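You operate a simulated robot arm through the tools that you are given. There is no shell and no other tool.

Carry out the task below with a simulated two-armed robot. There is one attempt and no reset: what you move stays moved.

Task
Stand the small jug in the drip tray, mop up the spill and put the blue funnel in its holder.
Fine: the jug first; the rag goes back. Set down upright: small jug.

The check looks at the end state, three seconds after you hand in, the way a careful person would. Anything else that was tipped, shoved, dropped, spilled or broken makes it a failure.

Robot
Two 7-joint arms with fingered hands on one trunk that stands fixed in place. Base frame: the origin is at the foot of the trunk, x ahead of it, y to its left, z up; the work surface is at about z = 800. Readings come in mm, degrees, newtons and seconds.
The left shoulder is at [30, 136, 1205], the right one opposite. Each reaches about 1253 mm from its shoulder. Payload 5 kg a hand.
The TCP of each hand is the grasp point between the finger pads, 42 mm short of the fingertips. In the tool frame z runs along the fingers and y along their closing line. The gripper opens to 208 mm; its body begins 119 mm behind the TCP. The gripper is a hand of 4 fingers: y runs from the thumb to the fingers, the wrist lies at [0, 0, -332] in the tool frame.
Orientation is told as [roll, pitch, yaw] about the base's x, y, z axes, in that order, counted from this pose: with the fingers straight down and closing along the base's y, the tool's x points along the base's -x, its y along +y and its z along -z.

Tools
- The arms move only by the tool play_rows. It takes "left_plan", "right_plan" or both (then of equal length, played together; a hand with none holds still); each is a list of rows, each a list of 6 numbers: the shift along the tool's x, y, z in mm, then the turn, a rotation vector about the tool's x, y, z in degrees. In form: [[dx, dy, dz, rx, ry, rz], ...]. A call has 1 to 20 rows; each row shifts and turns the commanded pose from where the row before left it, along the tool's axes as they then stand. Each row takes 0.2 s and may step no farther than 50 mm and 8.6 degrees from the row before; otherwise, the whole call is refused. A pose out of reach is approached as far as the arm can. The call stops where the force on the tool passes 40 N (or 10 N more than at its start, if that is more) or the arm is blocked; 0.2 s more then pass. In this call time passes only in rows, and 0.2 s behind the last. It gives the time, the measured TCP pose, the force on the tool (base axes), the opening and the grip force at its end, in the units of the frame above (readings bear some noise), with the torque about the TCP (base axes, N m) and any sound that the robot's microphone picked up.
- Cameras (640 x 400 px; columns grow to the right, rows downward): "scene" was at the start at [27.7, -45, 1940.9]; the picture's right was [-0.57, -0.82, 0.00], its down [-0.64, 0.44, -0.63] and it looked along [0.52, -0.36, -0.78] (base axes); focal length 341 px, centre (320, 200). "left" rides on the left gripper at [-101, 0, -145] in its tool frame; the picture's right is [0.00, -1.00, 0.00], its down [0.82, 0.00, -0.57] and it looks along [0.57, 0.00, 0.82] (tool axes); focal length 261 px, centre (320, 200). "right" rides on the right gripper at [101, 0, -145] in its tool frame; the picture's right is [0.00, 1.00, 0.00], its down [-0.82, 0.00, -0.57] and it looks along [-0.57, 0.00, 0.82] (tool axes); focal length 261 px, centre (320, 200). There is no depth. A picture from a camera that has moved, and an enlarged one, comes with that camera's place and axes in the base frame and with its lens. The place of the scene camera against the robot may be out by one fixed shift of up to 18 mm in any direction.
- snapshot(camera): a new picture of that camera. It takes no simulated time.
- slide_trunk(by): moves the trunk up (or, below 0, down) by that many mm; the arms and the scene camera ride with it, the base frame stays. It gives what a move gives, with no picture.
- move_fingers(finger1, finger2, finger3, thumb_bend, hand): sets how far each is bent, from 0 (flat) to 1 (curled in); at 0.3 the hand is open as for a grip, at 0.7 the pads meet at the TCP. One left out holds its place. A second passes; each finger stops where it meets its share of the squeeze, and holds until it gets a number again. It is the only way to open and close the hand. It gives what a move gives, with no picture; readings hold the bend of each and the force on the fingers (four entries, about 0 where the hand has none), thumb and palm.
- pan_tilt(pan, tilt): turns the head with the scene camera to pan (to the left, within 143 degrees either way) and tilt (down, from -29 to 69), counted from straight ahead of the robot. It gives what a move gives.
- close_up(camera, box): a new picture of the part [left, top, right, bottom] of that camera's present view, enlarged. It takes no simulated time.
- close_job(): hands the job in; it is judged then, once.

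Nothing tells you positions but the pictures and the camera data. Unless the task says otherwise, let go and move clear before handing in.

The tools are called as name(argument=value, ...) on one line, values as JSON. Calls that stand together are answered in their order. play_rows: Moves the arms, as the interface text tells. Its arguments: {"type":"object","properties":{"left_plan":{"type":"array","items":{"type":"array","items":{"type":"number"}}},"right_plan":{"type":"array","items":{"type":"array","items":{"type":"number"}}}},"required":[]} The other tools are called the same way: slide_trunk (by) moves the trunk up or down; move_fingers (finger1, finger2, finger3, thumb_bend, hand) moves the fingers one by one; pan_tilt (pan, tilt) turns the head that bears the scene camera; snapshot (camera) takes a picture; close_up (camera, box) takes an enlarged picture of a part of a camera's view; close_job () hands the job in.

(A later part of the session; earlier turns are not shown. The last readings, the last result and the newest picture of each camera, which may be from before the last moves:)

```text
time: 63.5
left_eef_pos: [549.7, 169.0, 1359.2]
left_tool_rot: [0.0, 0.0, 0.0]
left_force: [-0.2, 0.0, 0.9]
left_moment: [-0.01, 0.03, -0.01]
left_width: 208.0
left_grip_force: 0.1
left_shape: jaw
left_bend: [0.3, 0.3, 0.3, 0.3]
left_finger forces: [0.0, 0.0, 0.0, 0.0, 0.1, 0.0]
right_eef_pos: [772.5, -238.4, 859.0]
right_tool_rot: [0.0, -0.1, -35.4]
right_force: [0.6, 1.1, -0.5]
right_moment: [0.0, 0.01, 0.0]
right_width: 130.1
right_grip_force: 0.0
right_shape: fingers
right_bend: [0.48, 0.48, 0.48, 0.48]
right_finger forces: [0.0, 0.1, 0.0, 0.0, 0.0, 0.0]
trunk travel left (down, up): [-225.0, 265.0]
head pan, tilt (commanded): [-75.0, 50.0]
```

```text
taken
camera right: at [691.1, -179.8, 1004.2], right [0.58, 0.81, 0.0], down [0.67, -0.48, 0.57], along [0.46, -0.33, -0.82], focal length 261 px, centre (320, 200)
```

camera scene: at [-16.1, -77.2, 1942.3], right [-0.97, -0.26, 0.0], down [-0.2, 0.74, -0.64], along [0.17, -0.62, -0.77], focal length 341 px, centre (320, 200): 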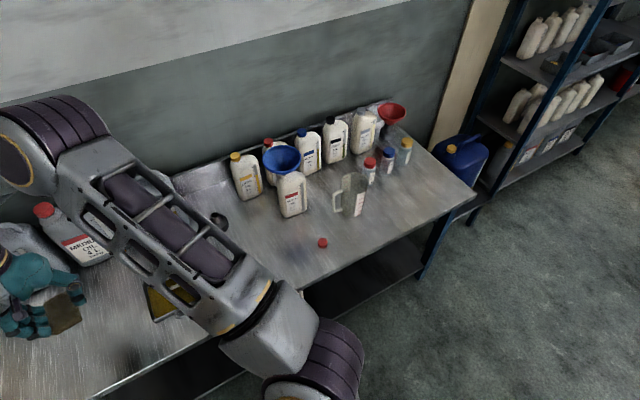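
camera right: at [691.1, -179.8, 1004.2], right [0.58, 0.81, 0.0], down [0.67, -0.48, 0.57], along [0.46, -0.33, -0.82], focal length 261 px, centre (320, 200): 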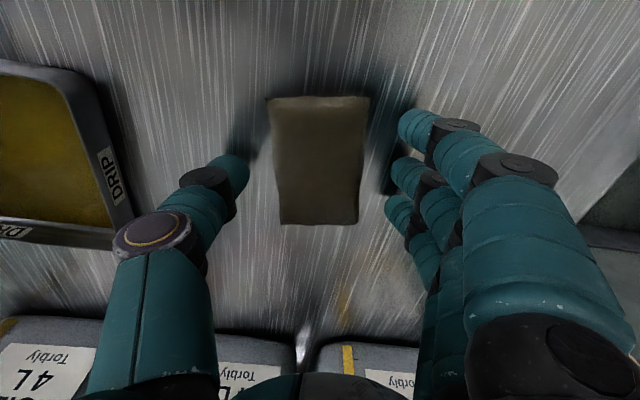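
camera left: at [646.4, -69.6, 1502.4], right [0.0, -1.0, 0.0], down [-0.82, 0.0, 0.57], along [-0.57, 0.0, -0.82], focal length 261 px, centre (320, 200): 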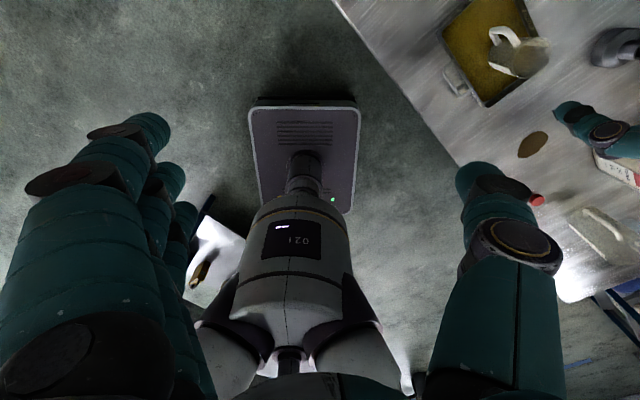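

The rag lies flat back in its place. I'll rise, lift the trunk 150 mm for better reach, and check the rag and jug from above.

play_rows(right_plan=[[0, 0, -15, 0, 0, 0], [0, 0, -30, 0, 0, 0], [0, 0, -45, 0, 0, 0], [0, 0, -45, 0, 0, 0], [0, 0, 0, 0, 0, 6.7]])

slide_trunk(by=150)

snapshot(camera="right")

snapshot(camera="scene")

```text
time: 64.7
left_eef_pos: [549.5, 169.3, 1358.2]
left_tool_rot: [0.0, -0.1, 0.0]
left_force: [0.6, 0.4, -0.1]
left_moment: [-0.06, 0.09, -0.02]
left_width: 208.0
left_grip_force: 0.0
left_shape: jaw
left_bend: [0.3, 0.3, 0.3, 0.3]
left_finger forces: [0.0, 0.1, 0.0, 0.0, 0.1, 0.1]
right_eef_pos: [774.9, -237.0, 992.3]
right_tool_rot: [0.1, 0.1, -41.9]
right_force: [-0.9, -0.4, 0.6]
right_moment: [0.03, 0.04, -0.02]
right_width: 129.9
right_grip_force: 0.0
right_shape: fingers
right_bend: [0.48, 0.48, 0.48, 0.48]
right_finger forces: [0.0, 0.1, 0.0, 0.1, 0.0, 0.1]
trunk travel left (down, up): [-225.0, 265.0]
head pan, tilt (commanded): [-75.0, 50.0]
```

```text
time: 66.4
left_eef_pos: [548.8, 169.8, 1509.6]
left_tool_rot: [0.0, -0.1, 0.0]
left_force: [0.6, 0.3, -0.4]
left_moment: [0.01, -0.01, -0.01]
left_width: 208.0
left_grip_force: 0.2
left_shape: jaw
left_bend: [0.3, 0.3, 0.3, 0.3]
left_finger forces: [0.0, 0.1, 0.0, 0.0, 0.0, 0.1]
right_eef_pos: [774.4, -237.5, 1144.2]
right_tool_rot: [0.0, 0.1, -42.1]
right_force: [-0.1, -1.5, 0.3]
right_moment: [-0.01, 0.02, 0.0]
right_width: 130.4
right_grip_force: 0.1
right_shape: fingers
right_bend: [0.48, 0.48, 0.48, 0.48]
right_finger forces: [0.0, 0.1, 0.0, 0.0, 0.1, 0.0]
trunk travel left (down, up): [-375.0, 115.0]
head pan, tilt (commanded): [-75.0, 50.0]
```

```text
taken
camera right: at [700.6, -170.1, 1289.1], right [0.67, 0.74, 0.0], down [0.61, -0.55, 0.57], along [0.42, -0.38, -0.82], focal length 261 px, centre (320, 200)
```

right: 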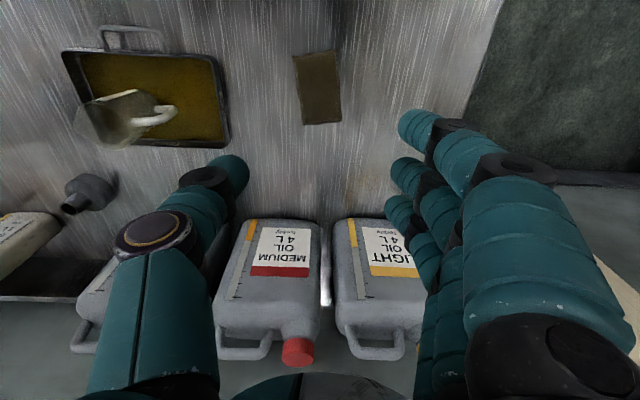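

```text
taken
camera scene: at [-14.5, -75.9, 2092.1], right [-0.97, -0.26, 0.0], down [-0.2, 0.74, -0.64], along [0.17, -0.62, -0.77], focal length 341 px, centre (320, 200)
```

scene: 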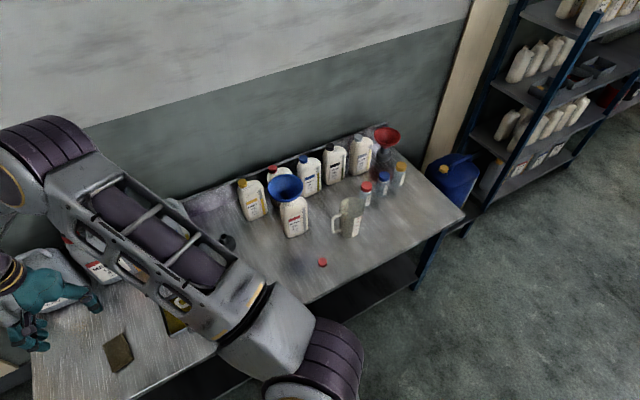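

The rag is back at (772, -240), exactly where it was, and the jug still stands. Next I'll carry the empty right hand high over the bench to above the blue funnel.

play_rows(right_plan=[[0, 0, -35, 0, 0, 0], [0, 0, -35, 0, 0, 0], [0, 0, -36, 0, 0, 0], [-4, -25, 0, 0, 0, 0], [-7.4, -43.3, 0, 0, 0, 0], [-7.4, -43.3, 0, 0, 0, 0], [-7.4, -43.3, 0, 0, 0, 0], [-7.4, -43.3, 0, 0, 0, 0], [-7.4, -43.3, 0, 0, 0, 0], [-7.4, -43.3, 0, 0, 0, 0], [-7.4, -43.3, 0, 0, 0, 0], [-7.4, -43.3, 0, 0, 0, 0], [-7.4, -43.3, 0, 0, 0, 0], [-7.4, -43.3, 0, 0, 0, 0], [-7.4, -43.3, 0, 0, 0, 0], [-7.4, -43.3, 0, 0, 0, 0], [-7.4, -43.3, 0, 0, 0, 0], [-7.4, -43.3, 0, 0, 0, 0], [-7.4, -43.3, 0, 0, 0, 0], [-7.4, -43.3, 0, 0, 0, 0]])

snapshot(camera="right")

snapshot(camera="scene")

```text
time: 70.6
left_eef_pos: [547.6, 168.1, 1509.4]
left_tool_rot: [0.1, -0.1, 0.0]
left_force: [-0.9, -0.7, 0.4]
left_moment: [0.12, -0.1, 0.01]
left_width: 208.2
left_grip_force: 0.2
left_shape: jaw
left_bend: [0.3, 0.3, 0.3, 0.3]
left_finger forces: [0.0, 0.0, 0.0, 0.0, 0.0, 0.0]
right_eef_pos: [385.1, -857.3, 1248.4]
right_tool_rot: [0.1, -0.1, -41.8]
right_force: [1.1, 0.3, -0.6]
right_moment: [-0.01, 0.09, -0.05]
right_width: 130.8
right_grip_force: 0.0
right_shape: fingers
right_bend: [0.48, 0.48, 0.48, 0.48]
right_finger forces: [0.0, 0.1, 0.0, 0.0, 0.0, 0.0]
trunk travel left (down, up): [-375.0, 115.0]
head pan, tilt (commanded): [-75.0, 50.0]
```

```text
taken
camera right: at [311.6, -789.9, 1393.1], right [0.67, 0.74, 0.0], down [0.61, -0.55, 0.57], along [0.42, -0.38, -0.82], focal length 261 px, centre (320, 200)
```

right: 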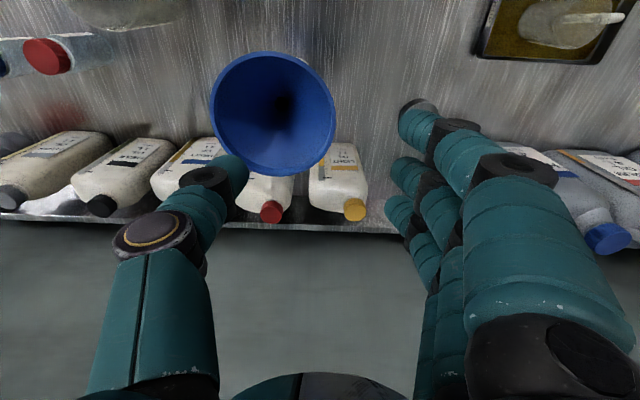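

```text
taken
camera scene: at [-16.7, -78.5, 2092.2], right [-0.97, -0.26, 0.0], down [-0.2, 0.74, -0.64], along [0.17, -0.62, -0.77], focal length 341 px, centre (320, 200)
```

scene: 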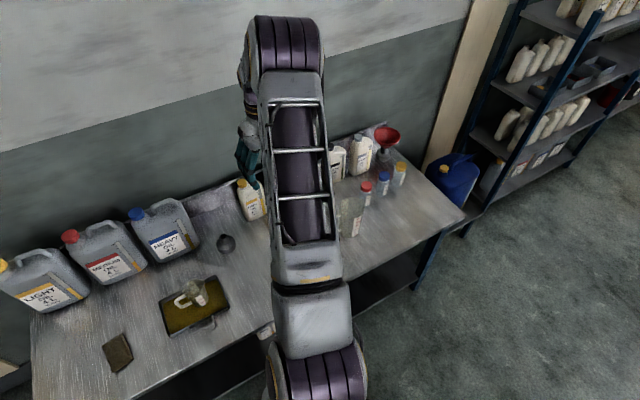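

The funnel stands upright in the bottle with its rim about z 1088, roughly 54 mm to the thumb side of the hand. I'll open the hand fully and centre over it.

move_fingers(hand="right", finger1=0.32, finger2=0.32, finger3=0.32, thumb_bend=0.32)

play_rows(right_plan=[[5, -27, 0, 0, 0, 0], [5, -27, 0, 0, 0, 0], [0, 0, 0, 0, 0, 0]])

snapshot(camera="right")

close_up(camera="right", box=[230, 30, 410, 200])

```text
time: 71.6
left_eef_pos: [549.2, 170.1, 1509.9]
left_tool_rot: [-0.1, 0.0, 0.0]
left_force: [0.1, -0.9, 0.3]
left_moment: [0.02, -0.01, 0.01]
left_width: 208.0
left_grip_force: 0.1
left_shape: jaw
left_bend: [0.3, 0.3, 0.3, 0.3]
left_finger forces: [0.0, 0.1, 0.0, 0.1, 0.0, 0.1]
right_eef_pos: [385.2, -856.2, 1248.8]
right_tool_rot: [0.0, -0.1, -42.0]
right_force: [-0.4, -0.4, 0.3]
right_moment: [0.01, -0.01, 0.01]
right_width: 213.3
right_grip_force: 0.1
right_shape: fingers
right_bend: [0.32, 0.32, 0.32, 0.32]
right_finger forces: [0.0, 0.0, 0.1, 0.1, 0.0, 0.1]
trunk travel left (down, up): [-375.0, 115.0]
head pan, tilt (commanded): [-75.0, 50.0]
```

```text
time: 72.4
left_eef_pos: [551.2, 170.8, 1509.0]
left_tool_rot: [-0.1, 0.0, 0.0]
left_force: [-0.1, -0.7, -0.7]
left_moment: [-0.03, 0.06, 0.04]
left_width: 207.7
left_grip_force: 0.1
left_shape: jaw
left_bend: [0.3, 0.3, 0.3, 0.3]
left_finger forces: [0.0, 0.0, 0.0, 0.1, 0.1, 0.1]
right_eef_pos: [341.6, -887.7, 1250.8]
right_tool_rot: [0.1, 0.1, -42.0]
right_force: [-0.2, 1.1, 0.8]
right_moment: [-0.03, 0.04, -0.03]
right_width: 213.5
right_grip_force: 0.0
right_shape: fingers
right_bend: [0.32, 0.32, 0.32, 0.32]
right_finger forces: [0.1, 0.0, 0.0, 0.0, 0.1, 0.0]
trunk travel left (down, up): [-375.0, 115.0]
head pan, tilt (commanded): [-75.0, 50.0]
```

```text
taken
camera right: at [268.1, -819.9, 1396.5], right [0.67, 0.74, 0.0], down [0.61, -0.55, 0.57], along [0.42, -0.38, -0.82], focal length 261 px, centre (320, 200)
```

right: 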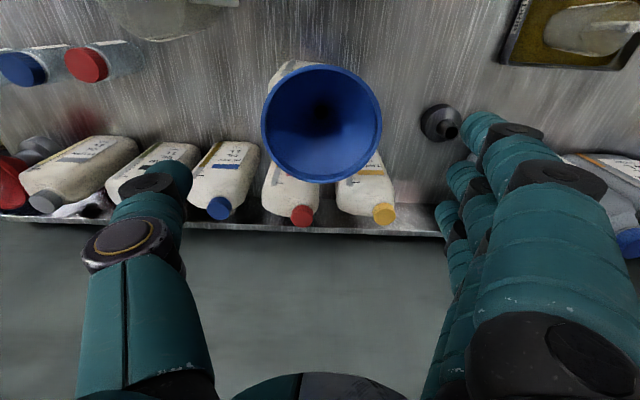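

```text
2.35 times, centred on (320, 115) of right
camera zoom: at [268.1, -819.9, 1396.5], right [0.67, 0.74, 0.0], down [0.61, -0.55, 0.57], along [0.42, -0.38, -0.82], focal length 613 px, centre (320, 400)
```

zoom: 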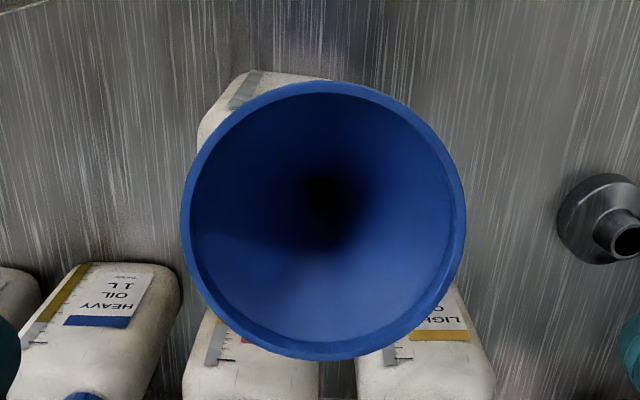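

The rim is at z ≈ 1100, 138 mm across, centred at about (348, -891). I'll centre on it and lower so the fingers pass outside the rim.

play_rows(right_plan=[[-4, 1, 25, 0, 0, 0], [-3.6, 0.7, 25, 0, 0, 0], [0, 0, 30, 0, 0, 0], [0, 0, 25, 0, 0, 0], [0, 0, 20, 0, 0, 0], [0, 0, 0, 0, 0, 0]])

snapshot(camera="right")

```text
time: 73.8
left_eef_pos: [548.8, 169.1, 1508.1]
left_tool_rot: [0.0, 0.1, 0.1]
left_force: [0.2, -0.5, -0.1]
left_moment: [-0.02, -0.01, -0.02]
left_width: 207.9
left_grip_force: 0.1
left_shape: jaw
left_bend: [0.3, 0.3, 0.3, 0.3]
left_finger forces: [0.1, 0.0, 0.0, 0.1, 0.1, 0.0]
right_eef_pos: [347.9, -890.8, 1125.6]
right_tool_rot: [0.0, -0.1, -42.1]
right_force: [0.0, 0.1, -0.1]
right_moment: [-0.01, -0.01, -0.03]
right_width: 213.9
right_grip_force: 0.0
right_shape: fingers
right_bend: [0.32, 0.32, 0.32, 0.32]
right_finger forces: [0.0, 0.1, 0.1, 0.0, 0.0, 0.1]
trunk travel left (down, up): [-375.0, 115.0]
head pan, tilt (commanded): [-75.0, 50.0]
```

```text
taken
camera right: at [273.3, -822.8, 1271.1], right [0.67, 0.74, 0.0], down [0.61, -0.55, 0.57], along [0.42, -0.39, -0.82], focal length 261 px, centre (320, 200)
```

right: 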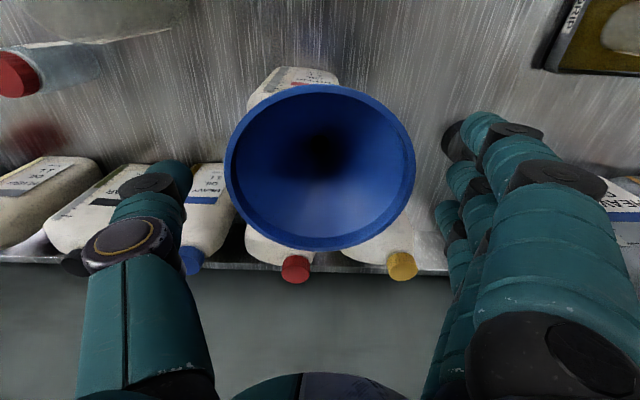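

Rim z is confirmed at about 1098 and the funnel is well centred. I'll lower the last 27 mm and begin closing.

play_rows(right_plan=[[-2, 0, 12, 0, 0, 0], [-2, 0, 10, 0, 0, 0], [0, 0, 6, 0, 0, 0], [0, 0, 0, 0, 0, 0]])

move_fingers(hand="right", finger1=0.42, finger2=0.42, finger3=0.42, thumb_bend=0.42)

snapshot(camera="right")

```text
time: 74.8
left_eef_pos: [549.9, 168.8, 1509.2]
left_tool_rot: [0.0, 0.0, 0.0]
left_force: [-0.5, 0.1, -0.3]
left_moment: [0.01, 0.03, 0.01]
left_width: 208.0
left_grip_force: 0.1
left_shape: jaw
left_bend: [0.3, 0.3, 0.3, 0.3]
left_finger forces: [0.0, 0.1, 0.0, 0.0, 0.0, 0.1]
right_eef_pos: [351.9, -892.9, 1098.2]
right_tool_rot: [0.0, -0.1, -42.0]
right_force: [-0.7, -0.6, 0.5]
right_moment: [-0.01, -0.02, 0.0]
right_width: 213.6
right_grip_force: 0.2
right_shape: fingers
right_bend: [0.32, 0.32, 0.32, 0.32]
right_finger forces: [0.0, 0.0, 0.0, 0.0, 0.1, 0.0]
trunk travel left (down, up): [-375.0, 115.0]
head pan, tilt (commanded): [-75.0, 50.0]
```

```text
time: 75.8
left_eef_pos: [549.1, 168.3, 1509.8]
left_tool_rot: [0.0, -0.1, 0.0]
left_force: [0.3, -0.4, 0.1]
left_moment: [0.03, 0.0, 0.0]
left_width: 207.6
left_grip_force: 0.2
left_shape: jaw
left_bend: [0.3, 0.3, 0.3, 0.3]
left_finger forces: [0.0, 0.0, 0.0, 0.1, 0.0, 0.0]
right_eef_pos: [351.0, -892.5, 1099.1]
right_tool_rot: [0.0, 0.0, -42.0]
right_force: [-1.2, 0.3, 0.7]
right_moment: [0.0, 0.05, 0.02]
right_width: 163.3
right_grip_force: 0.1
right_shape: fingers
right_bend: [0.42, 0.42, 0.42, 0.42]
right_finger forces: [0.0, 0.0, 0.0, 0.0, 0.0, 0.1]
trunk travel left (down, up): [-375.0, 115.0]
head pan, tilt (commanded): [-75.0, 50.0]
```

```text
taken
camera right: at [277.5, -825.2, 1243.2], right [0.67, 0.74, 0.0], down [0.61, -0.55, 0.57], along [0.42, -0.38, -0.82], focal length 261 px, centre (320, 200)
```

right: 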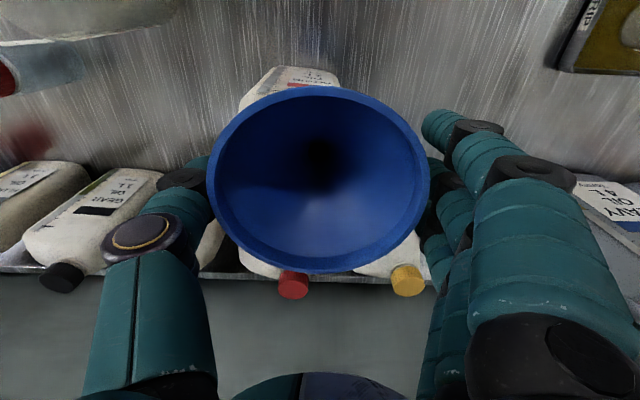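

The tips are passing just under the rim on both sides. I'll close until the squeeze is met.

move_fingers(hand="right", finger1=0.6, finger2=0.6, finger3=0.6, thumb_bend=0.6)

snapshot(camera="right")

```text
time: 76.8
left_eef_pos: [548.9, 168.4, 1509.7]
left_tool_rot: [0.0, 0.0, 0.1]
left_force: [-0.2, -0.2, 0.8]
left_moment: [0.0, 0.02, -0.01]
left_width: 207.7
left_grip_force: 0.1
left_shape: jaw
left_bend: [0.3, 0.3, 0.3, 0.3]
left_finger forces: [0.0, 0.0, 0.1, 0.0, 0.0, 0.0]
right_eef_pos: [351.9, -892.4, 1098.0]
right_tool_rot: [0.0, -0.1, -42.0]
right_force: [0.3, 0.6, -0.9]
right_moment: [0.01, -0.01, 0.0]
right_width: 121.9
right_grip_force: 33.6
right_shape: fingers
right_bend: [0.51, 0.44, 0.55, 0.55]
right_finger forces: [11.2, 14.4, 7.7, 0.0, 33.3, 0.1]
trunk travel left (down, up): [-375.0, 115.0]
head pan, tilt (commanded): [-75.0, 50.0]
```

```text
taken
camera right: at [277.5, -825.2, 1243.2], right [0.67, 0.74, 0.0], down [0.61, -0.55, 0.57], along [0.42, -0.38, -0.82], focal length 261 px, centre (320, 200)
```

right: 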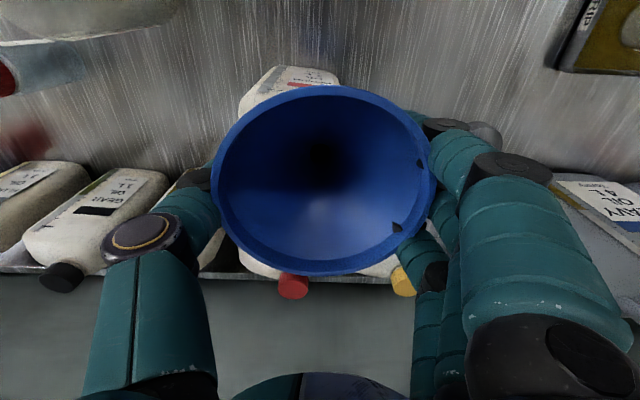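

The funnel is gripped by thumb and three fingers. I'll lift slowly and watch that the bottle stays put.

play_rows(right_plan=[[0, 0, -3, 0, 0, 0], [0, 0, -5, 0, 0, 0], [0, 0, -7, 0, 0, 0], [0, 0, -8, 0, 0, 0], [0, 0, 0, 0, 0, 0]])

snapshot(camera="right")

snapshot(camera="scene")

```text
time: 78.0
left_eef_pos: [549.5, 169.0, 1509.7]
left_tool_rot: [0.0, 0.0, 0.0]
left_force: [-0.2, -1.1, -0.4]
left_moment: [0.01, 0.01, 0.0]
left_width: 208.1
left_grip_force: 0.1
left_shape: jaw
left_bend: [0.3, 0.3, 0.3, 0.3]
left_finger forces: [0.1, 0.0, 0.0, 0.0, 0.0, 0.1]
right_eef_pos: [350.4, -893.6, 1119.0]
right_tool_rot: [0.0, 0.0, -42.0]
right_force: [0.3, -0.9, -0.6]
right_moment: [0.0, -0.01, -0.02]
right_width: 122.1
right_grip_force: 33.8
right_shape: fingers
right_bend: [0.51, 0.44, 0.55, 0.55]
right_finger forces: [11.2, 14.6, 7.8, 0.0, 33.4, 0.1]
trunk travel left (down, up): [-375.0, 115.0]
head pan, tilt (commanded): [-75.0, 50.0]
```

```text
taken
camera right: at [277.1, -826.4, 1265.2], right [0.67, 0.74, 0.0], down [0.61, -0.55, 0.57], along [0.42, -0.38, -0.82], focal length 261 px, centre (320, 200)
```

right: 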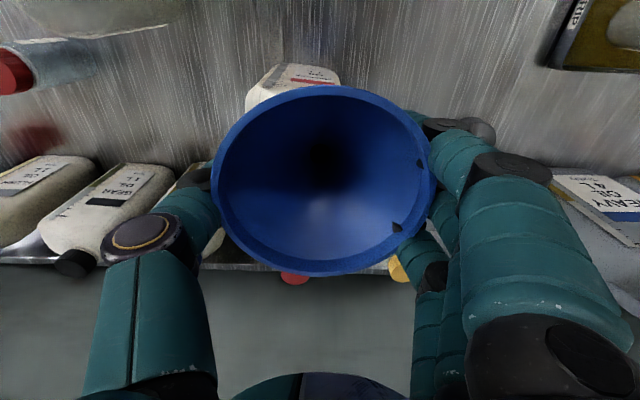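

```text
taken
camera scene: at [-14.7, -76.5, 2092.3], right [-0.97, -0.26, 0.0], down [-0.2, 0.74, -0.64], along [0.17, -0.62, -0.77], focal length 341 px, centre (320, 200)
```

scene: 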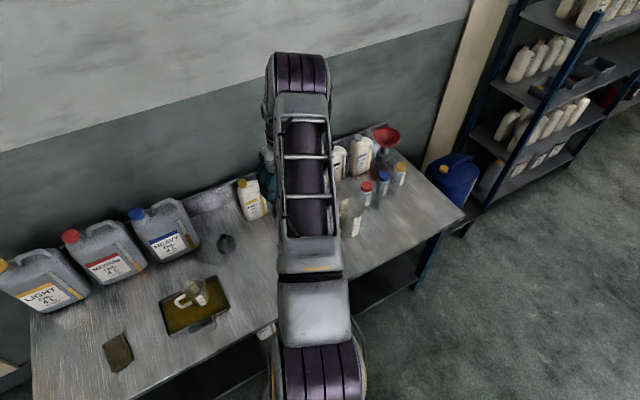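

The funnel comes up with the hand and the bottle stays. I'll keep lifting straight up until the spout is well out of the neck.

play_rows(right_plan=[[0, 0, -12, 0, 0, 0], [0, 0, -15, 0, 0, 0], [0, 0, -18, 0, 0, 0], [0, 0, -20, 0, 0, 0], [0, 0, -20, 0, 0, 0], [0, 0, -20, 0, 0, 0], [0, 0, -15, 0, 0, 0], [0, 0, 0, 0, 0, 0]])

snapshot(camera="right")

snapshot(camera="left")

```text
time: 79.8
left_eef_pos: [549.5, 168.5, 1509.5]
left_tool_rot: [-0.1, 0.0, -0.1]
left_force: [0.5, -0.7, -0.2]
left_moment: [0.02, -0.01, -0.01]
left_width: 208.0
left_grip_force: 0.1
left_shape: jaw
left_bend: [0.3, 0.3, 0.3, 0.3]
left_finger forces: [0.0, 0.0, 0.1, 0.0, 0.1, 0.0]
right_eef_pos: [351.3, -894.2, 1241.7]
right_tool_rot: [0.0, 0.0, -42.0]
right_force: [0.2, -0.6, -1.4]
right_moment: [0.04, 0.0, 0.01]
right_width: 121.9
right_grip_force: 33.1
right_shape: fingers
right_bend: [0.51, 0.44, 0.55, 0.55]
right_finger forces: [11.3, 14.5, 7.9, 0.0, 33.4, 0.0]
trunk travel left (down, up): [-375.0, 115.0]
head pan, tilt (commanded): [-75.0, 50.0]
```

```text
taken
camera right: at [277.2, -826.4, 1386.1], right [0.67, 0.74, 0.0], down [0.61, -0.55, 0.57], along [0.42, -0.38, -0.82], focal length 261 px, centre (320, 200)
```

right: 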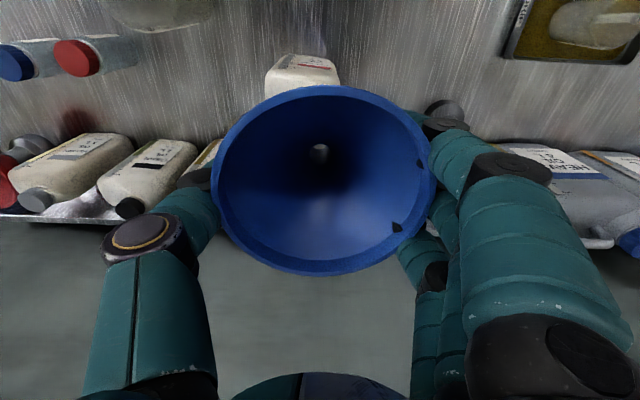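

```text
taken
camera left: at [649.8, 169.3, 1653.5], right [0.0, -1.0, 0.0], down [-0.82, 0.0, 0.57], along [-0.57, 0.0, -0.82], focal length 261 px, centre (320, 200)
```

left: 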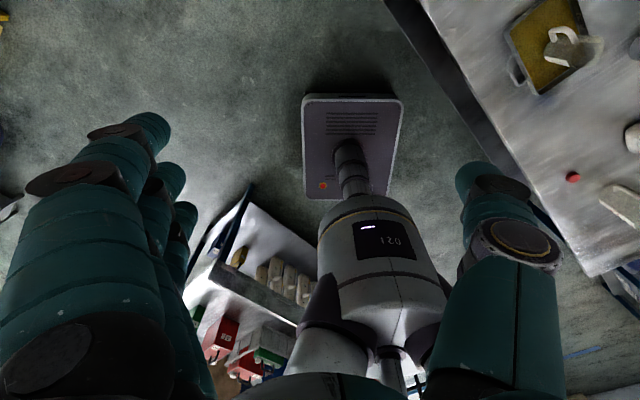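

The spout is clear of the bottle: light shows through the hole. To see the spout and the holder from the side, I'll bring the left hand round so its camera looks towards the holder.

play_rows(left_plan=[[-6.4, -39.9, 13.6, 0, 0, 0], [-6.4, -39.9, 13.6, 0, 0, 0], [-6.4, -39.9, 13.6, 0, 0, 0], [-6.4, -39.9, 13.6, 0, 0, 0], [-6.4, -39.9, 13.6, 0, 0, 0], [-6.4, -39.9, 13.6, 0, 0, 0], [-6.4, -39.9, 13.6, 0, 0, 0], [-6.4, -39.9, 13.6, 0, 0, 0], [0, 0, 0, 0, 0, -7.5], [0, 0, 0, 0, 0, -7.5], [0, 0, 0, 0, 0, -7.5], [0, 0, 0, 0, 0, -7.5], [0, 0, 0, 0, 0, -7.5], [0, 0, 0, 0, 0, -7.5], [0, 0, 0, 0, 0, -7.5], [0, 0, 0, 0, 0, -7.5], [0, 0, 0, 0, 0, -7.5], [0, 0, 0, 0, 0, -7.5], [0, 0, 0, 0, 0, -7.5], [0, 0, 0, 0, 0, -7.5]])

snapshot(camera="left")

snapshot(camera="scene")

```text
time: 84.0
left_eef_pos: [599.5, -153.1, 1400.5]
left_tool_rot: [-0.1, -0.1, 90.1]
left_force: [-0.5, -0.6, 0.3]
left_moment: [0.13, 0.04, -0.02]
left_width: 207.8
left_grip_force: 0.0
left_shape: jaw
left_bend: [0.3, 0.3, 0.3, 0.3]
left_finger forces: [0.1, 0.0, 0.0, 0.0, 0.0, 0.0]
right_eef_pos: [349.9, -895.4, 1240.3]
right_tool_rot: [0.1, 0.1, -42.0]
right_force: [-0.5, -1.5, -1.8]
right_moment: [0.13, -0.02, 0.0]
right_width: 122.1
right_grip_force: 33.5
right_shape: fingers
right_bend: [0.51, 0.44, 0.55, 0.55]
right_finger forces: [11.3, 14.4, 7.9, 0.0, 33.2, 0.0]
trunk travel left (down, up): [-375.0, 115.0]
head pan, tilt (commanded): [-75.0, 50.0]
```

```text
taken
camera left: at [599.4, -51.5, 1545.0], right [1.0, 0.01, 0.0], down [0.0, -0.82, 0.57], along [0.0, -0.57, -0.82], focal length 261 px, centre (320, 200)
```

left: 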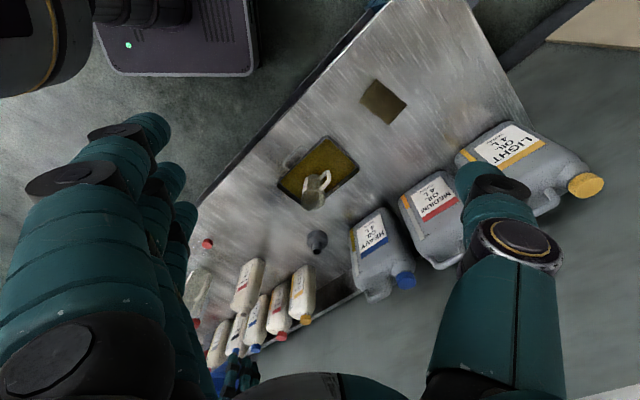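

```text
taken
camera scene: at [-14.7, -79.4, 2092.1], right [-0.97, -0.26, 0.0], down [-0.2, 0.74, -0.64], along [0.17, -0.62, -0.77], focal length 341 px, centre (320, 200)
```

scene: 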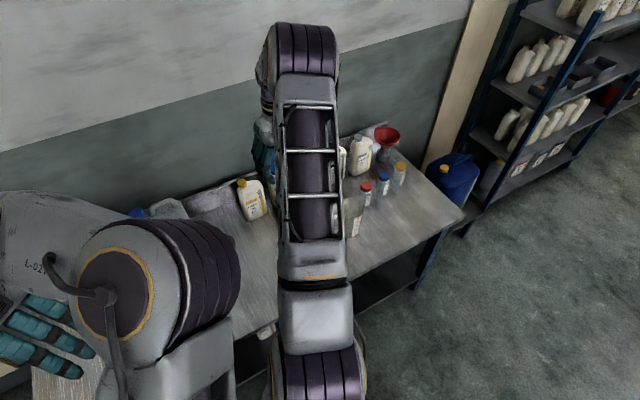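

The left camera sees the holder, tray, rag and bottles clearly. I'll zoom in on the holder and on the held funnel.

close_up(camera="left", box=[285, 215, 350, 265])

close_up(camera="left", box=[180, 240, 330, 400])

close_up(camera="left", box=[250, 60, 430, 220])

```text
8.00 times, centred on (318, 240) of left
camera zoom: at [599.4, -51.5, 1545.0], right [1.0, 0.01, 0.0], down [0.0, -0.82, 0.57], along [0.0, -0.57, -0.82], focal length 2085 px, centre (340, -120)
```

zoom: 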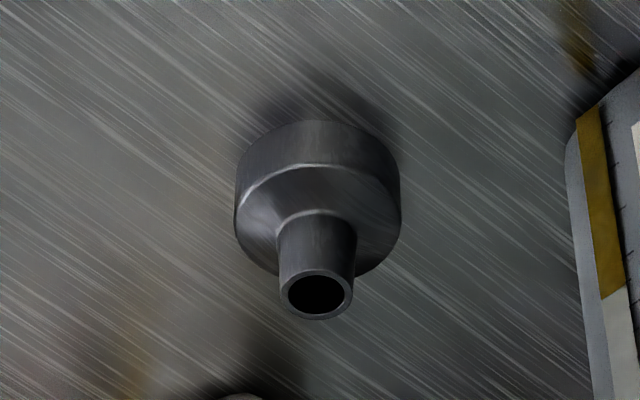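

```text
2.50 times, centred on (255, 320) of left
camera zoom: at [599.4, -51.5, 1545.0], right [1.0, 0.01, 0.0], down [0.0, -0.82, 0.57], along [0.0, -0.57, -0.82], focal length 652 px, centre (482, -100)
```

zoom: 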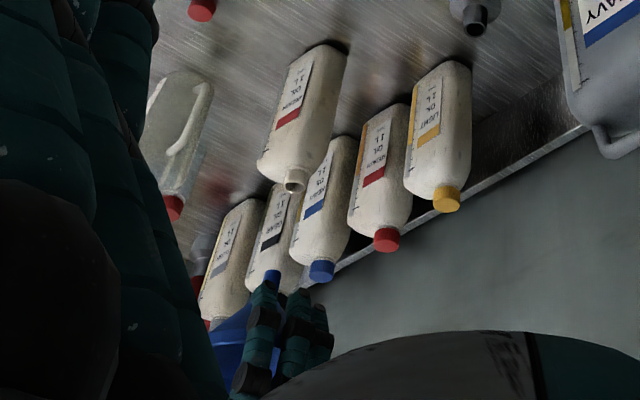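

```text
2.50 times, centred on (340, 140) of left
camera zoom: at [599.4, -51.5, 1545.0], right [1.0, 0.01, 0.0], down [0.0, -0.82, 0.57], along [0.0, -0.57, -0.82], focal length 652 px, centre (270, 350)
```

zoom: 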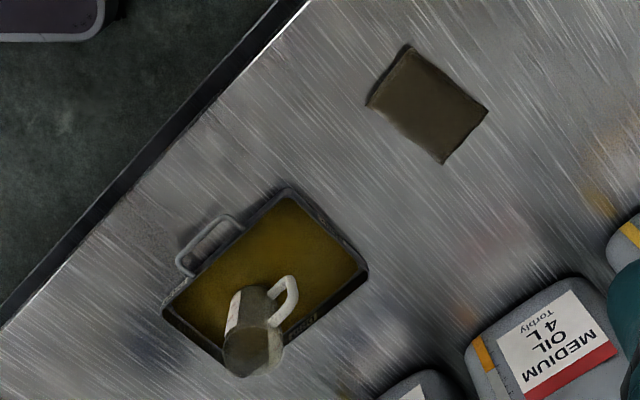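

The front bottle still stands and the scene is tidy. The holder's tube top is about z 872 at roughly (594, -753), but a 4 L jug stands close to it, so I'll yaw the hand to +20° so the fingers face the free side, and move above the holder at a safe height.

play_rows(right_plan=[[0, 0, 0, 0, 0, -7.75], [0, 0, 0, 0, 0, -7.75], [0, 0, 0, 0, 0, -7.75], [0, 0, 0, 0, 0, -7.75], [0, 0, 0, 0, 0, -7.75], [0, 0, 0, 0, 0, -7.75], [0, 0, 0, 0, 0, -7.75], [0, 0, 0, 0, 0, -7.75], [-25, 4.2, 0, 0, 0, 0], [-38, 6.6, 0, 0, 0, 0], [-38, 6.6, 0, 0, 0, 0], [-38, 6.6, 0, 0, 0, 0], [-38, 6.6, 0, 0, 0, 0], [-38, 6.6, 0, 0, 0, 0], [-38, 6.6, 0, 0, 0, 0], [-27, 5.5, 0, 0, 0, 0], [0, 0, 25, 0, 0, 0], [0, 0, 30, 0, 0, 0], [0, 0, 25, 0, 0, 0], [0, 0, 0, 0, 0, 0]])

snapshot(camera="left")

snapshot(camera="scene")

snapshot(camera="right")

```text
time: 88.2
left_eef_pos: [599.3, -150.2, 1401.3]
left_tool_rot: [0.0, 0.1, 90.0]
left_force: [-0.8, 1.1, 0.0]
left_moment: [0.03, 0.01, 0.04]
left_width: 207.7
left_grip_force: 0.1
left_shape: jaw
left_bend: [0.3, 0.3, 0.3, 0.3]
left_finger forces: [0.0, 0.0, 0.1, 0.0, 0.0, 0.1]
right_eef_pos: [595.6, -753.1, 1164.6]
right_tool_rot: [0.1, 0.1, 20.0]
right_force: [1.3, -0.6, -0.4]
right_moment: [0.02, 0.0, -0.01]
right_width: 121.8
right_grip_force: 33.2
right_shape: fingers
right_bend: [0.51, 0.44, 0.56, 0.55]
right_finger forces: [11.3, 14.4, 8.3, 0.1, 33.0, 0.1]
trunk travel left (down, up): [-375.0, 115.0]
head pan, tilt (commanded): [-75.0, 50.0]
```

```text
taken
camera left: at [599.2, -48.9, 1544.7], right [1.0, 0.0, 0.0], down [0.0, -0.82, 0.57], along [0.0, -0.57, -0.82], focal length 261 px, centre (320, 200)
```

left: 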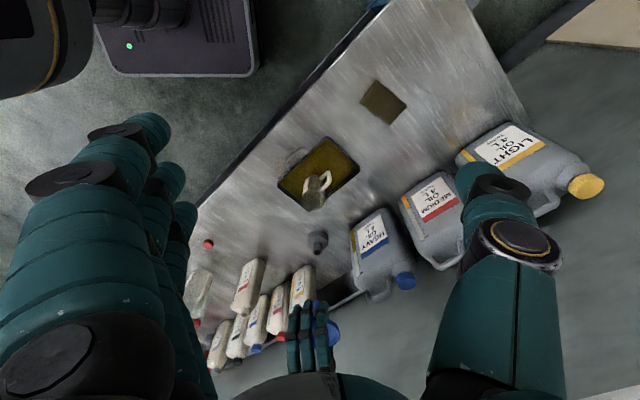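

```text
taken
camera scene: at [-15.1, -76.2, 2092.4], right [-0.97, -0.26, 0.0], down [-0.2, 0.74, -0.64], along [0.17, -0.62, -0.77], focal length 341 px, centre (320, 200)
```

scene: 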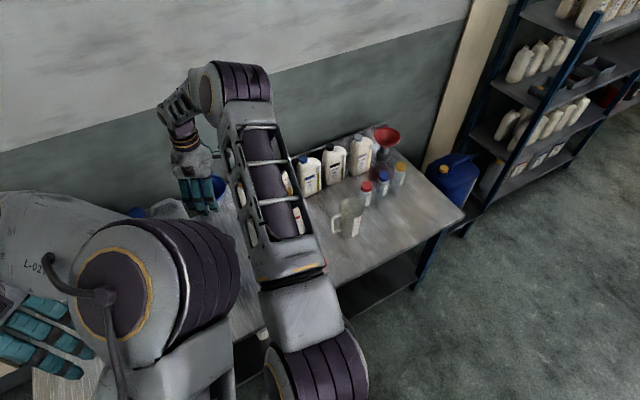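

```text
taken
camera right: at [502.2, -786.8, 1309.5], right [-0.34, 0.94, 0.0], down [0.77, 0.28, 0.57], along [0.54, 0.19, -0.82], focal length 261 px, centre (320, 200)
```

right: 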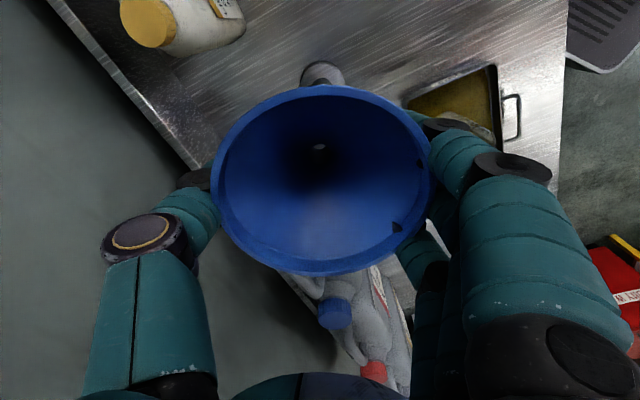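

The funnel is above the holder. I'll zoom in with the left camera and the scene camera to see the spout against the tube.

close_up(camera="left", box=[270, 220, 370, 380])

close_up(camera="scene", box=[160, 140, 280, 280])

close_up(camera="right", box=[200, 40, 440, 290])

```text
2.50 times, centred on (320, 300) of left
camera zoom: at [599.2, -48.9, 1544.7], right [1.0, 0.0, 0.0], down [0.0, -0.82, 0.57], along [0.0, -0.57, -0.82], focal length 652 px, centre (320, -50)
```

zoom: 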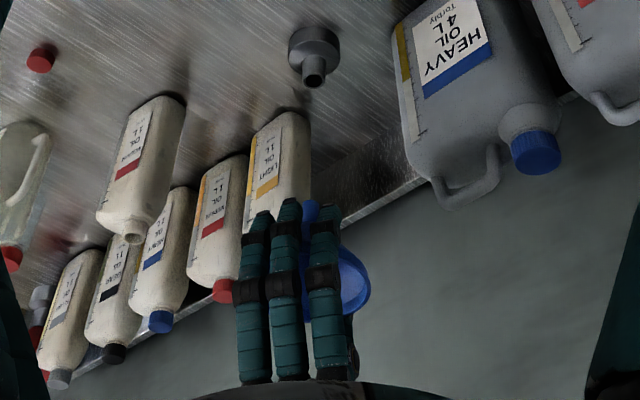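

```text
2.86 times, centred on (220, 210) of scene
camera zoom: at [-15.1, -76.2, 2092.4], right [-0.97, -0.26, 0.0], down [-0.2, 0.74, -0.64], along [0.17, -0.62, -0.77], focal length 975 px, centre (606, 171)
```

zoom: 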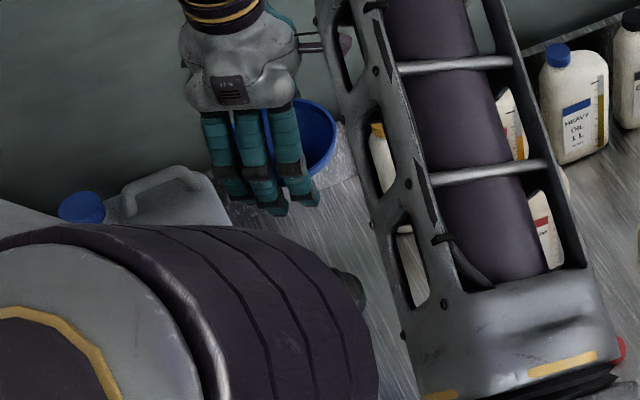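

```text
1.60 times, centred on (320, 165) of right
camera zoom: at [502.2, -786.8, 1309.5], right [-0.34, 0.94, 0.0], down [0.77, 0.28, 0.57], along [0.54, 0.19, -0.82], focal length 417 px, centre (320, 256)
```

zoom: 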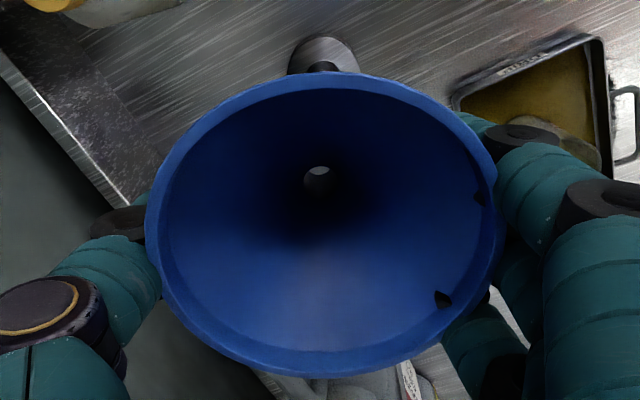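

close_up(camera="left", box=[290, 230, 350, 330])

close_up(camera="right", box=[285, 50, 355, 170])

```text
4.00 times, centred on (320, 280) of left
camera zoom: at [599.2, -48.9, 1544.7], right [1.0, 0.0, 0.0], down [0.0, -0.82, 0.57], along [0.0, -0.57, -0.82], focal length 1043 px, centre (320, -120)
```

zoom: 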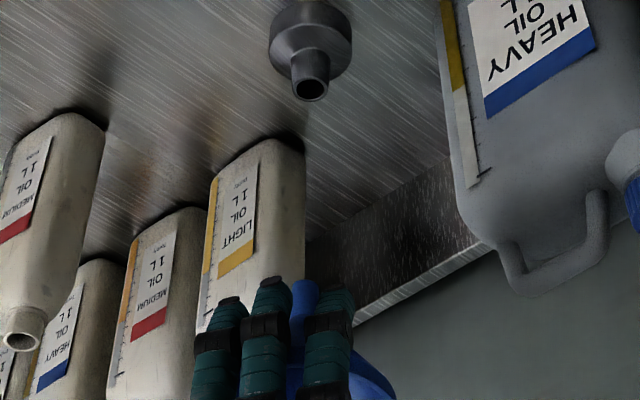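

```text
3.33 times, centred on (320, 110) of right
camera zoom: at [502.2, -786.8, 1309.5], right [-0.34, 0.94, 0.0], down [0.77, 0.28, 0.57], along [0.54, 0.19, -0.82], focal length 869 px, centre (320, 500)
```

zoom: 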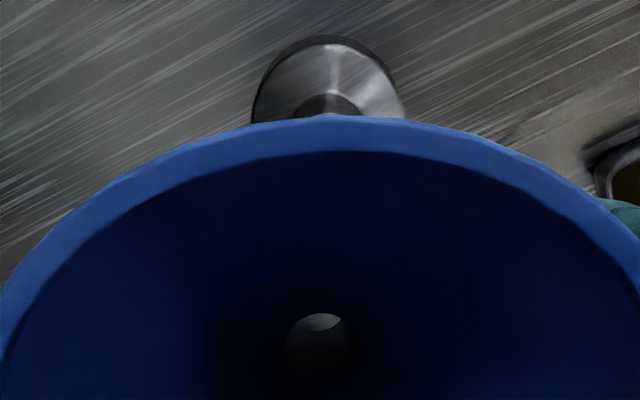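

From the left view the spout tip needs about +4 mm in x, and from the right view about +4 mm along the tool's y; the tip hangs some 98 mm below the TCP. I'll make that correction, lower the funnel part-way, and lower the left hand for a flatter side view.

play_rows(left_plan=[[0, 0, 30, 0, 0, 0], [0, 0, 40, 0, 0, 0], [0, 0, 40, 0, 0, 0], [0, 0, 40, 0, 0, 0], [0, 0, 40, 0, 0, 0], [0, 0, 40, 0, 0, 0], [0, 0, 20, 0, 0, 0], [0, 0, 0, 0, 0, 0]], right_plan=[[-3, 2.2, 10, 0, 0, 0], [-2.9, 2.2, 20, 0, 0, 0], [0, 0, 25, 0, 0, 0], [0, 0, 25, 0, 0, 0], [0, 0, 20, 0, 0, 0], [0, 0, 15, 0, 0, 0], [0, 0, 5, 0, 0, 0], [0, 0, 0, 0, 0, 0]])

snapshot(camera="left")

snapshot(camera="right")

```text
time: 90.0
left_eef_pos: [601.2, -151.7, 1148.3]
left_tool_rot: [-0.1, 0.0, 90.0]
left_force: [-0.3, 0.0, -0.1]
left_moment: [0.01, -0.03, 0.0]
left_width: 208.1
left_grip_force: 0.1
left_shape: jaw
left_bend: [0.3, 0.3, 0.3, 0.3]
left_finger forces: [0.0, 0.1, 0.0, 0.0, 0.0, 0.0]
right_eef_pos: [598.6, -744.0, 1042.4]
right_tool_rot: [0.1, 0.0, 20.0]
right_force: [-0.7, 0.2, -0.4]
right_moment: [0.01, -0.05, -0.02]
right_width: 121.9
right_grip_force: 33.5
right_shape: fingers
right_bend: [0.51, 0.44, 0.56, 0.55]
right_finger forces: [11.3, 14.3, 8.1, 0.0, 33.1, 0.0]
trunk travel left (down, up): [-375.0, 115.0]
head pan, tilt (commanded): [-75.0, 50.0]
```

```text
taken
camera left: at [600.9, -50.4, 1294.0], right [1.0, 0.0, 0.0], down [0.0, -0.82, 0.57], along [0.0, -0.57, -0.82], focal length 261 px, centre (320, 200)
```

left: 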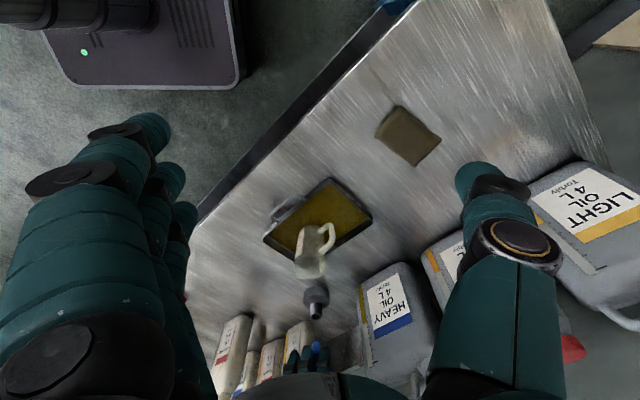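

```text
taken
camera right: at [505.6, -778.9, 1186.5], right [-0.34, 0.94, 0.0], down [0.77, 0.28, 0.57], along [0.54, 0.19, -0.82], focal length 261 px, centre (320, 200)
```

right: 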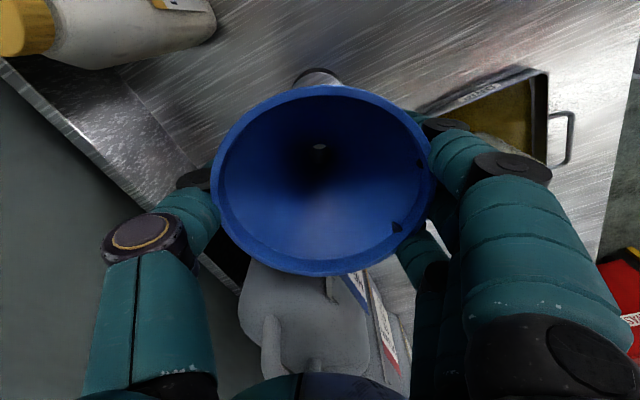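

close_up(camera="left", box=[275, 275, 365, 380])

close_up(camera="right", box=[260, 55, 380, 175])

```text
3.81 times, centred on (320, 328) of left
camera zoom: at [600.9, -50.4, 1294.0], right [1.0, 0.0, 0.0], down [0.0, -0.82, 0.57], along [0.0, -0.57, -0.82], focal length 993 px, centre (320, -286)
```

zoom: 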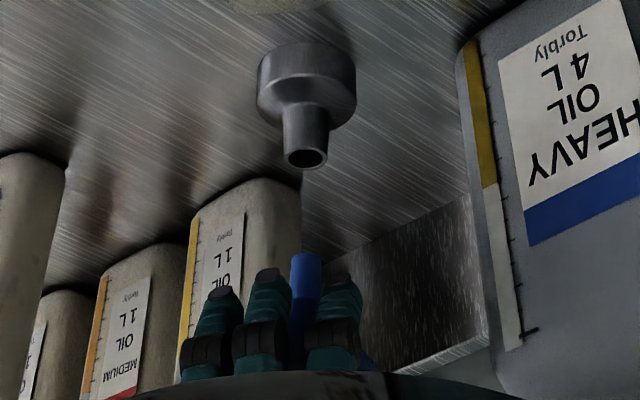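

```text
3.33 times, centred on (320, 115) of right
camera zoom: at [505.6, -778.9, 1186.5], right [-0.34, 0.94, 0.0], down [0.77, 0.28, 0.57], along [0.54, 0.19, -0.82], focal length 869 px, centre (320, 483)
```

zoom: 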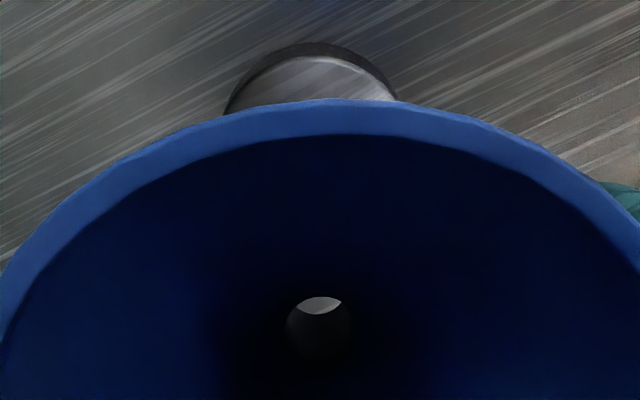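

The side view shows the spout lined up with the tube in x to within 1 mm; the right view says it should go about 3 mm back along the tool's y. I'll correct and lower to about 30 mm above the tube.

play_rows(right_plan=[[1.1, -1.7, 10, 0, 0, 0], [1.1, -1.6, 10, 0, 0, 0], [0, 0, 10, 0, 0, 0], [0, 0, 8, 0, 0, 0], [0, 0, 0, 0, 0, 0]])

close_up(camera="left", box=[275, 265, 365, 370])

close_up(camera="right", box=[260, 55, 380, 175])

```text
time: 91.2
left_eef_pos: [602.4, -150.7, 1149.9]
left_tool_rot: [-0.1, 0.0, 90.0]
left_force: [-0.5, 0.1, 0.8]
left_moment: [-0.03, 0.01, 0.01]
left_width: 207.9
left_grip_force: 0.0
left_shape: jaw
left_bend: [0.3, 0.3, 0.3, 0.3]
left_finger forces: [0.1, 0.0, 0.0, 0.0, 0.0, 0.1]
right_eef_pos: [597.9, -748.9, 1003.8]
right_tool_rot: [0.0, -0.1, 20.0]
right_force: [0.2, 1.6, 0.5]
right_moment: [-0.02, -0.03, 0.01]
right_width: 121.9
right_grip_force: 33.2
right_shape: fingers
right_bend: [0.51, 0.44, 0.56, 0.55]
right_finger forces: [11.3, 14.3, 8.1, 0.0, 32.9, 0.0]
trunk travel left (down, up): [-375.0, 115.0]
head pan, tilt (commanded): [-75.0, 50.0]
```

```text
3.81 times, centred on (320, 318) of left
camera zoom: at [601.2, -50.2, 1294.1], right [1.0, 0.0, 0.0], down [0.0, -0.82, 0.57], along [0.0, -0.57, -0.82], focal length 993 px, centre (320, -248)
```

zoom: 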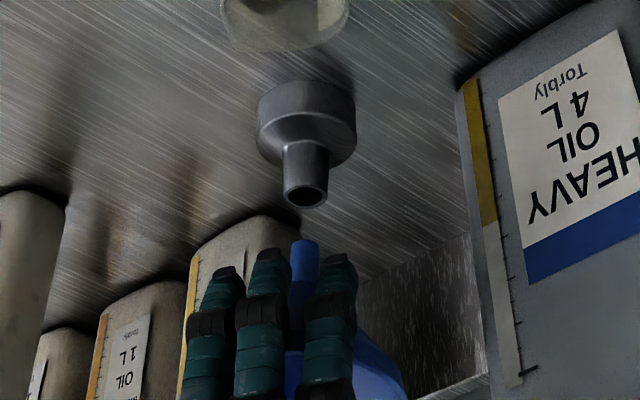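

```text
3.33 times, centred on (320, 115) of right
camera zoom: at [504.8, -783.0, 1148.3], right [-0.34, 0.94, 0.0], down [0.77, 0.28, 0.57], along [0.54, 0.19, -0.82], focal length 869 px, centre (320, 483)
```

zoom: 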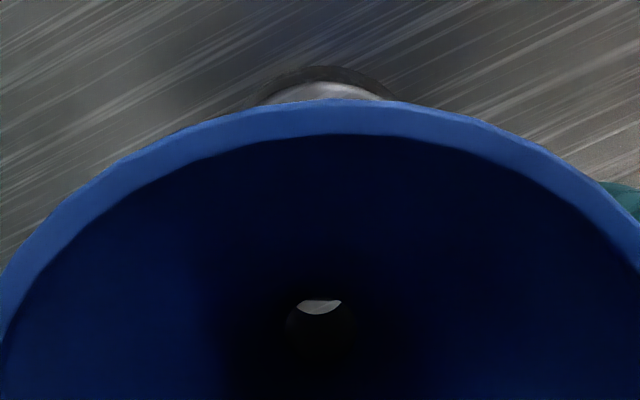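

The spout and tube now line up in both views to about 1 mm. I'll lower 26 mm more, to just above the tube.

play_rows(right_plan=[[0, 0, 8, 0, 0, 0], [0, 0, 8, 0, 0, 0], [0, 0, 6, 0, 0, 0], [0, 0, 4, 0, 0, 0], [0, 0, 0, 0, 0, 0]])

close_up(camera="left", box=[290, 270, 350, 340])

close_up(camera="right", box=[260, 55, 380, 175])

```text
time: 92.4
left_eef_pos: [602.2, -150.7, 1150.1]
left_tool_rot: [0.0, 0.0, 90.1]
left_force: [-1.2, 0.8, 0.4]
left_moment: [-0.03, -0.02, -0.02]
left_width: 207.9
left_grip_force: 0.1
left_shape: jaw
left_bend: [0.3, 0.3, 0.3, 0.3]
left_finger forces: [0.0, 0.1, 0.0, 0.0, 0.1, 0.0]
right_eef_pos: [598.9, -747.8, 976.9]
right_tool_rot: [0.1, 0.0, 20.0]
right_force: [-0.3, -0.1, -0.3]
right_moment: [0.02, -0.01, -0.01]
right_width: 122.1
right_grip_force: 33.2
right_shape: fingers
right_bend: [0.51, 0.44, 0.56, 0.55]
right_finger forces: [11.3, 14.3, 8.3, 0.0, 33.1, 0.0]
trunk travel left (down, up): [-375.0, 115.0]
head pan, tilt (commanded): [-75.0, 50.0]
```

```text
5.71 times, centred on (320, 305) of left
camera zoom: at [601.1, -50.4, 1294.1], right [1.0, 0.0, 0.0], down [0.0, -0.82, 0.57], along [0.0, -0.57, -0.82], focal length 1489 px, centre (320, -400)
```

zoom: 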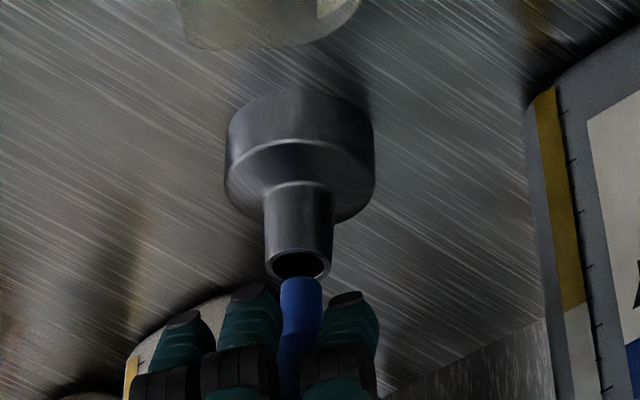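

```text
3.33 times, centred on (320, 115) of right
camera zoom: at [506.1, -782.4, 1121.2], right [-0.34, 0.94, 0.0], down [0.77, 0.28, 0.57], along [0.54, 0.19, -0.82], focal length 869 px, centre (320, 483)
```

zoom: 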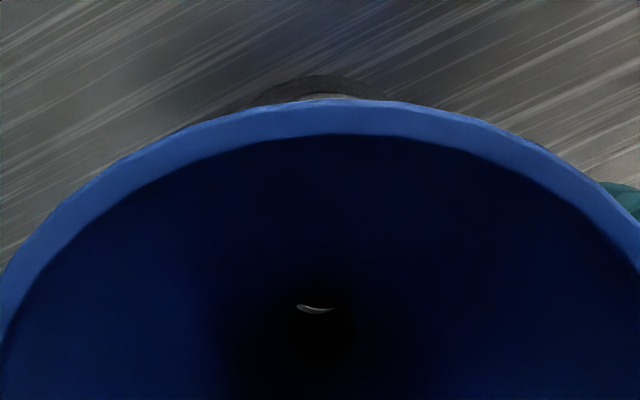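

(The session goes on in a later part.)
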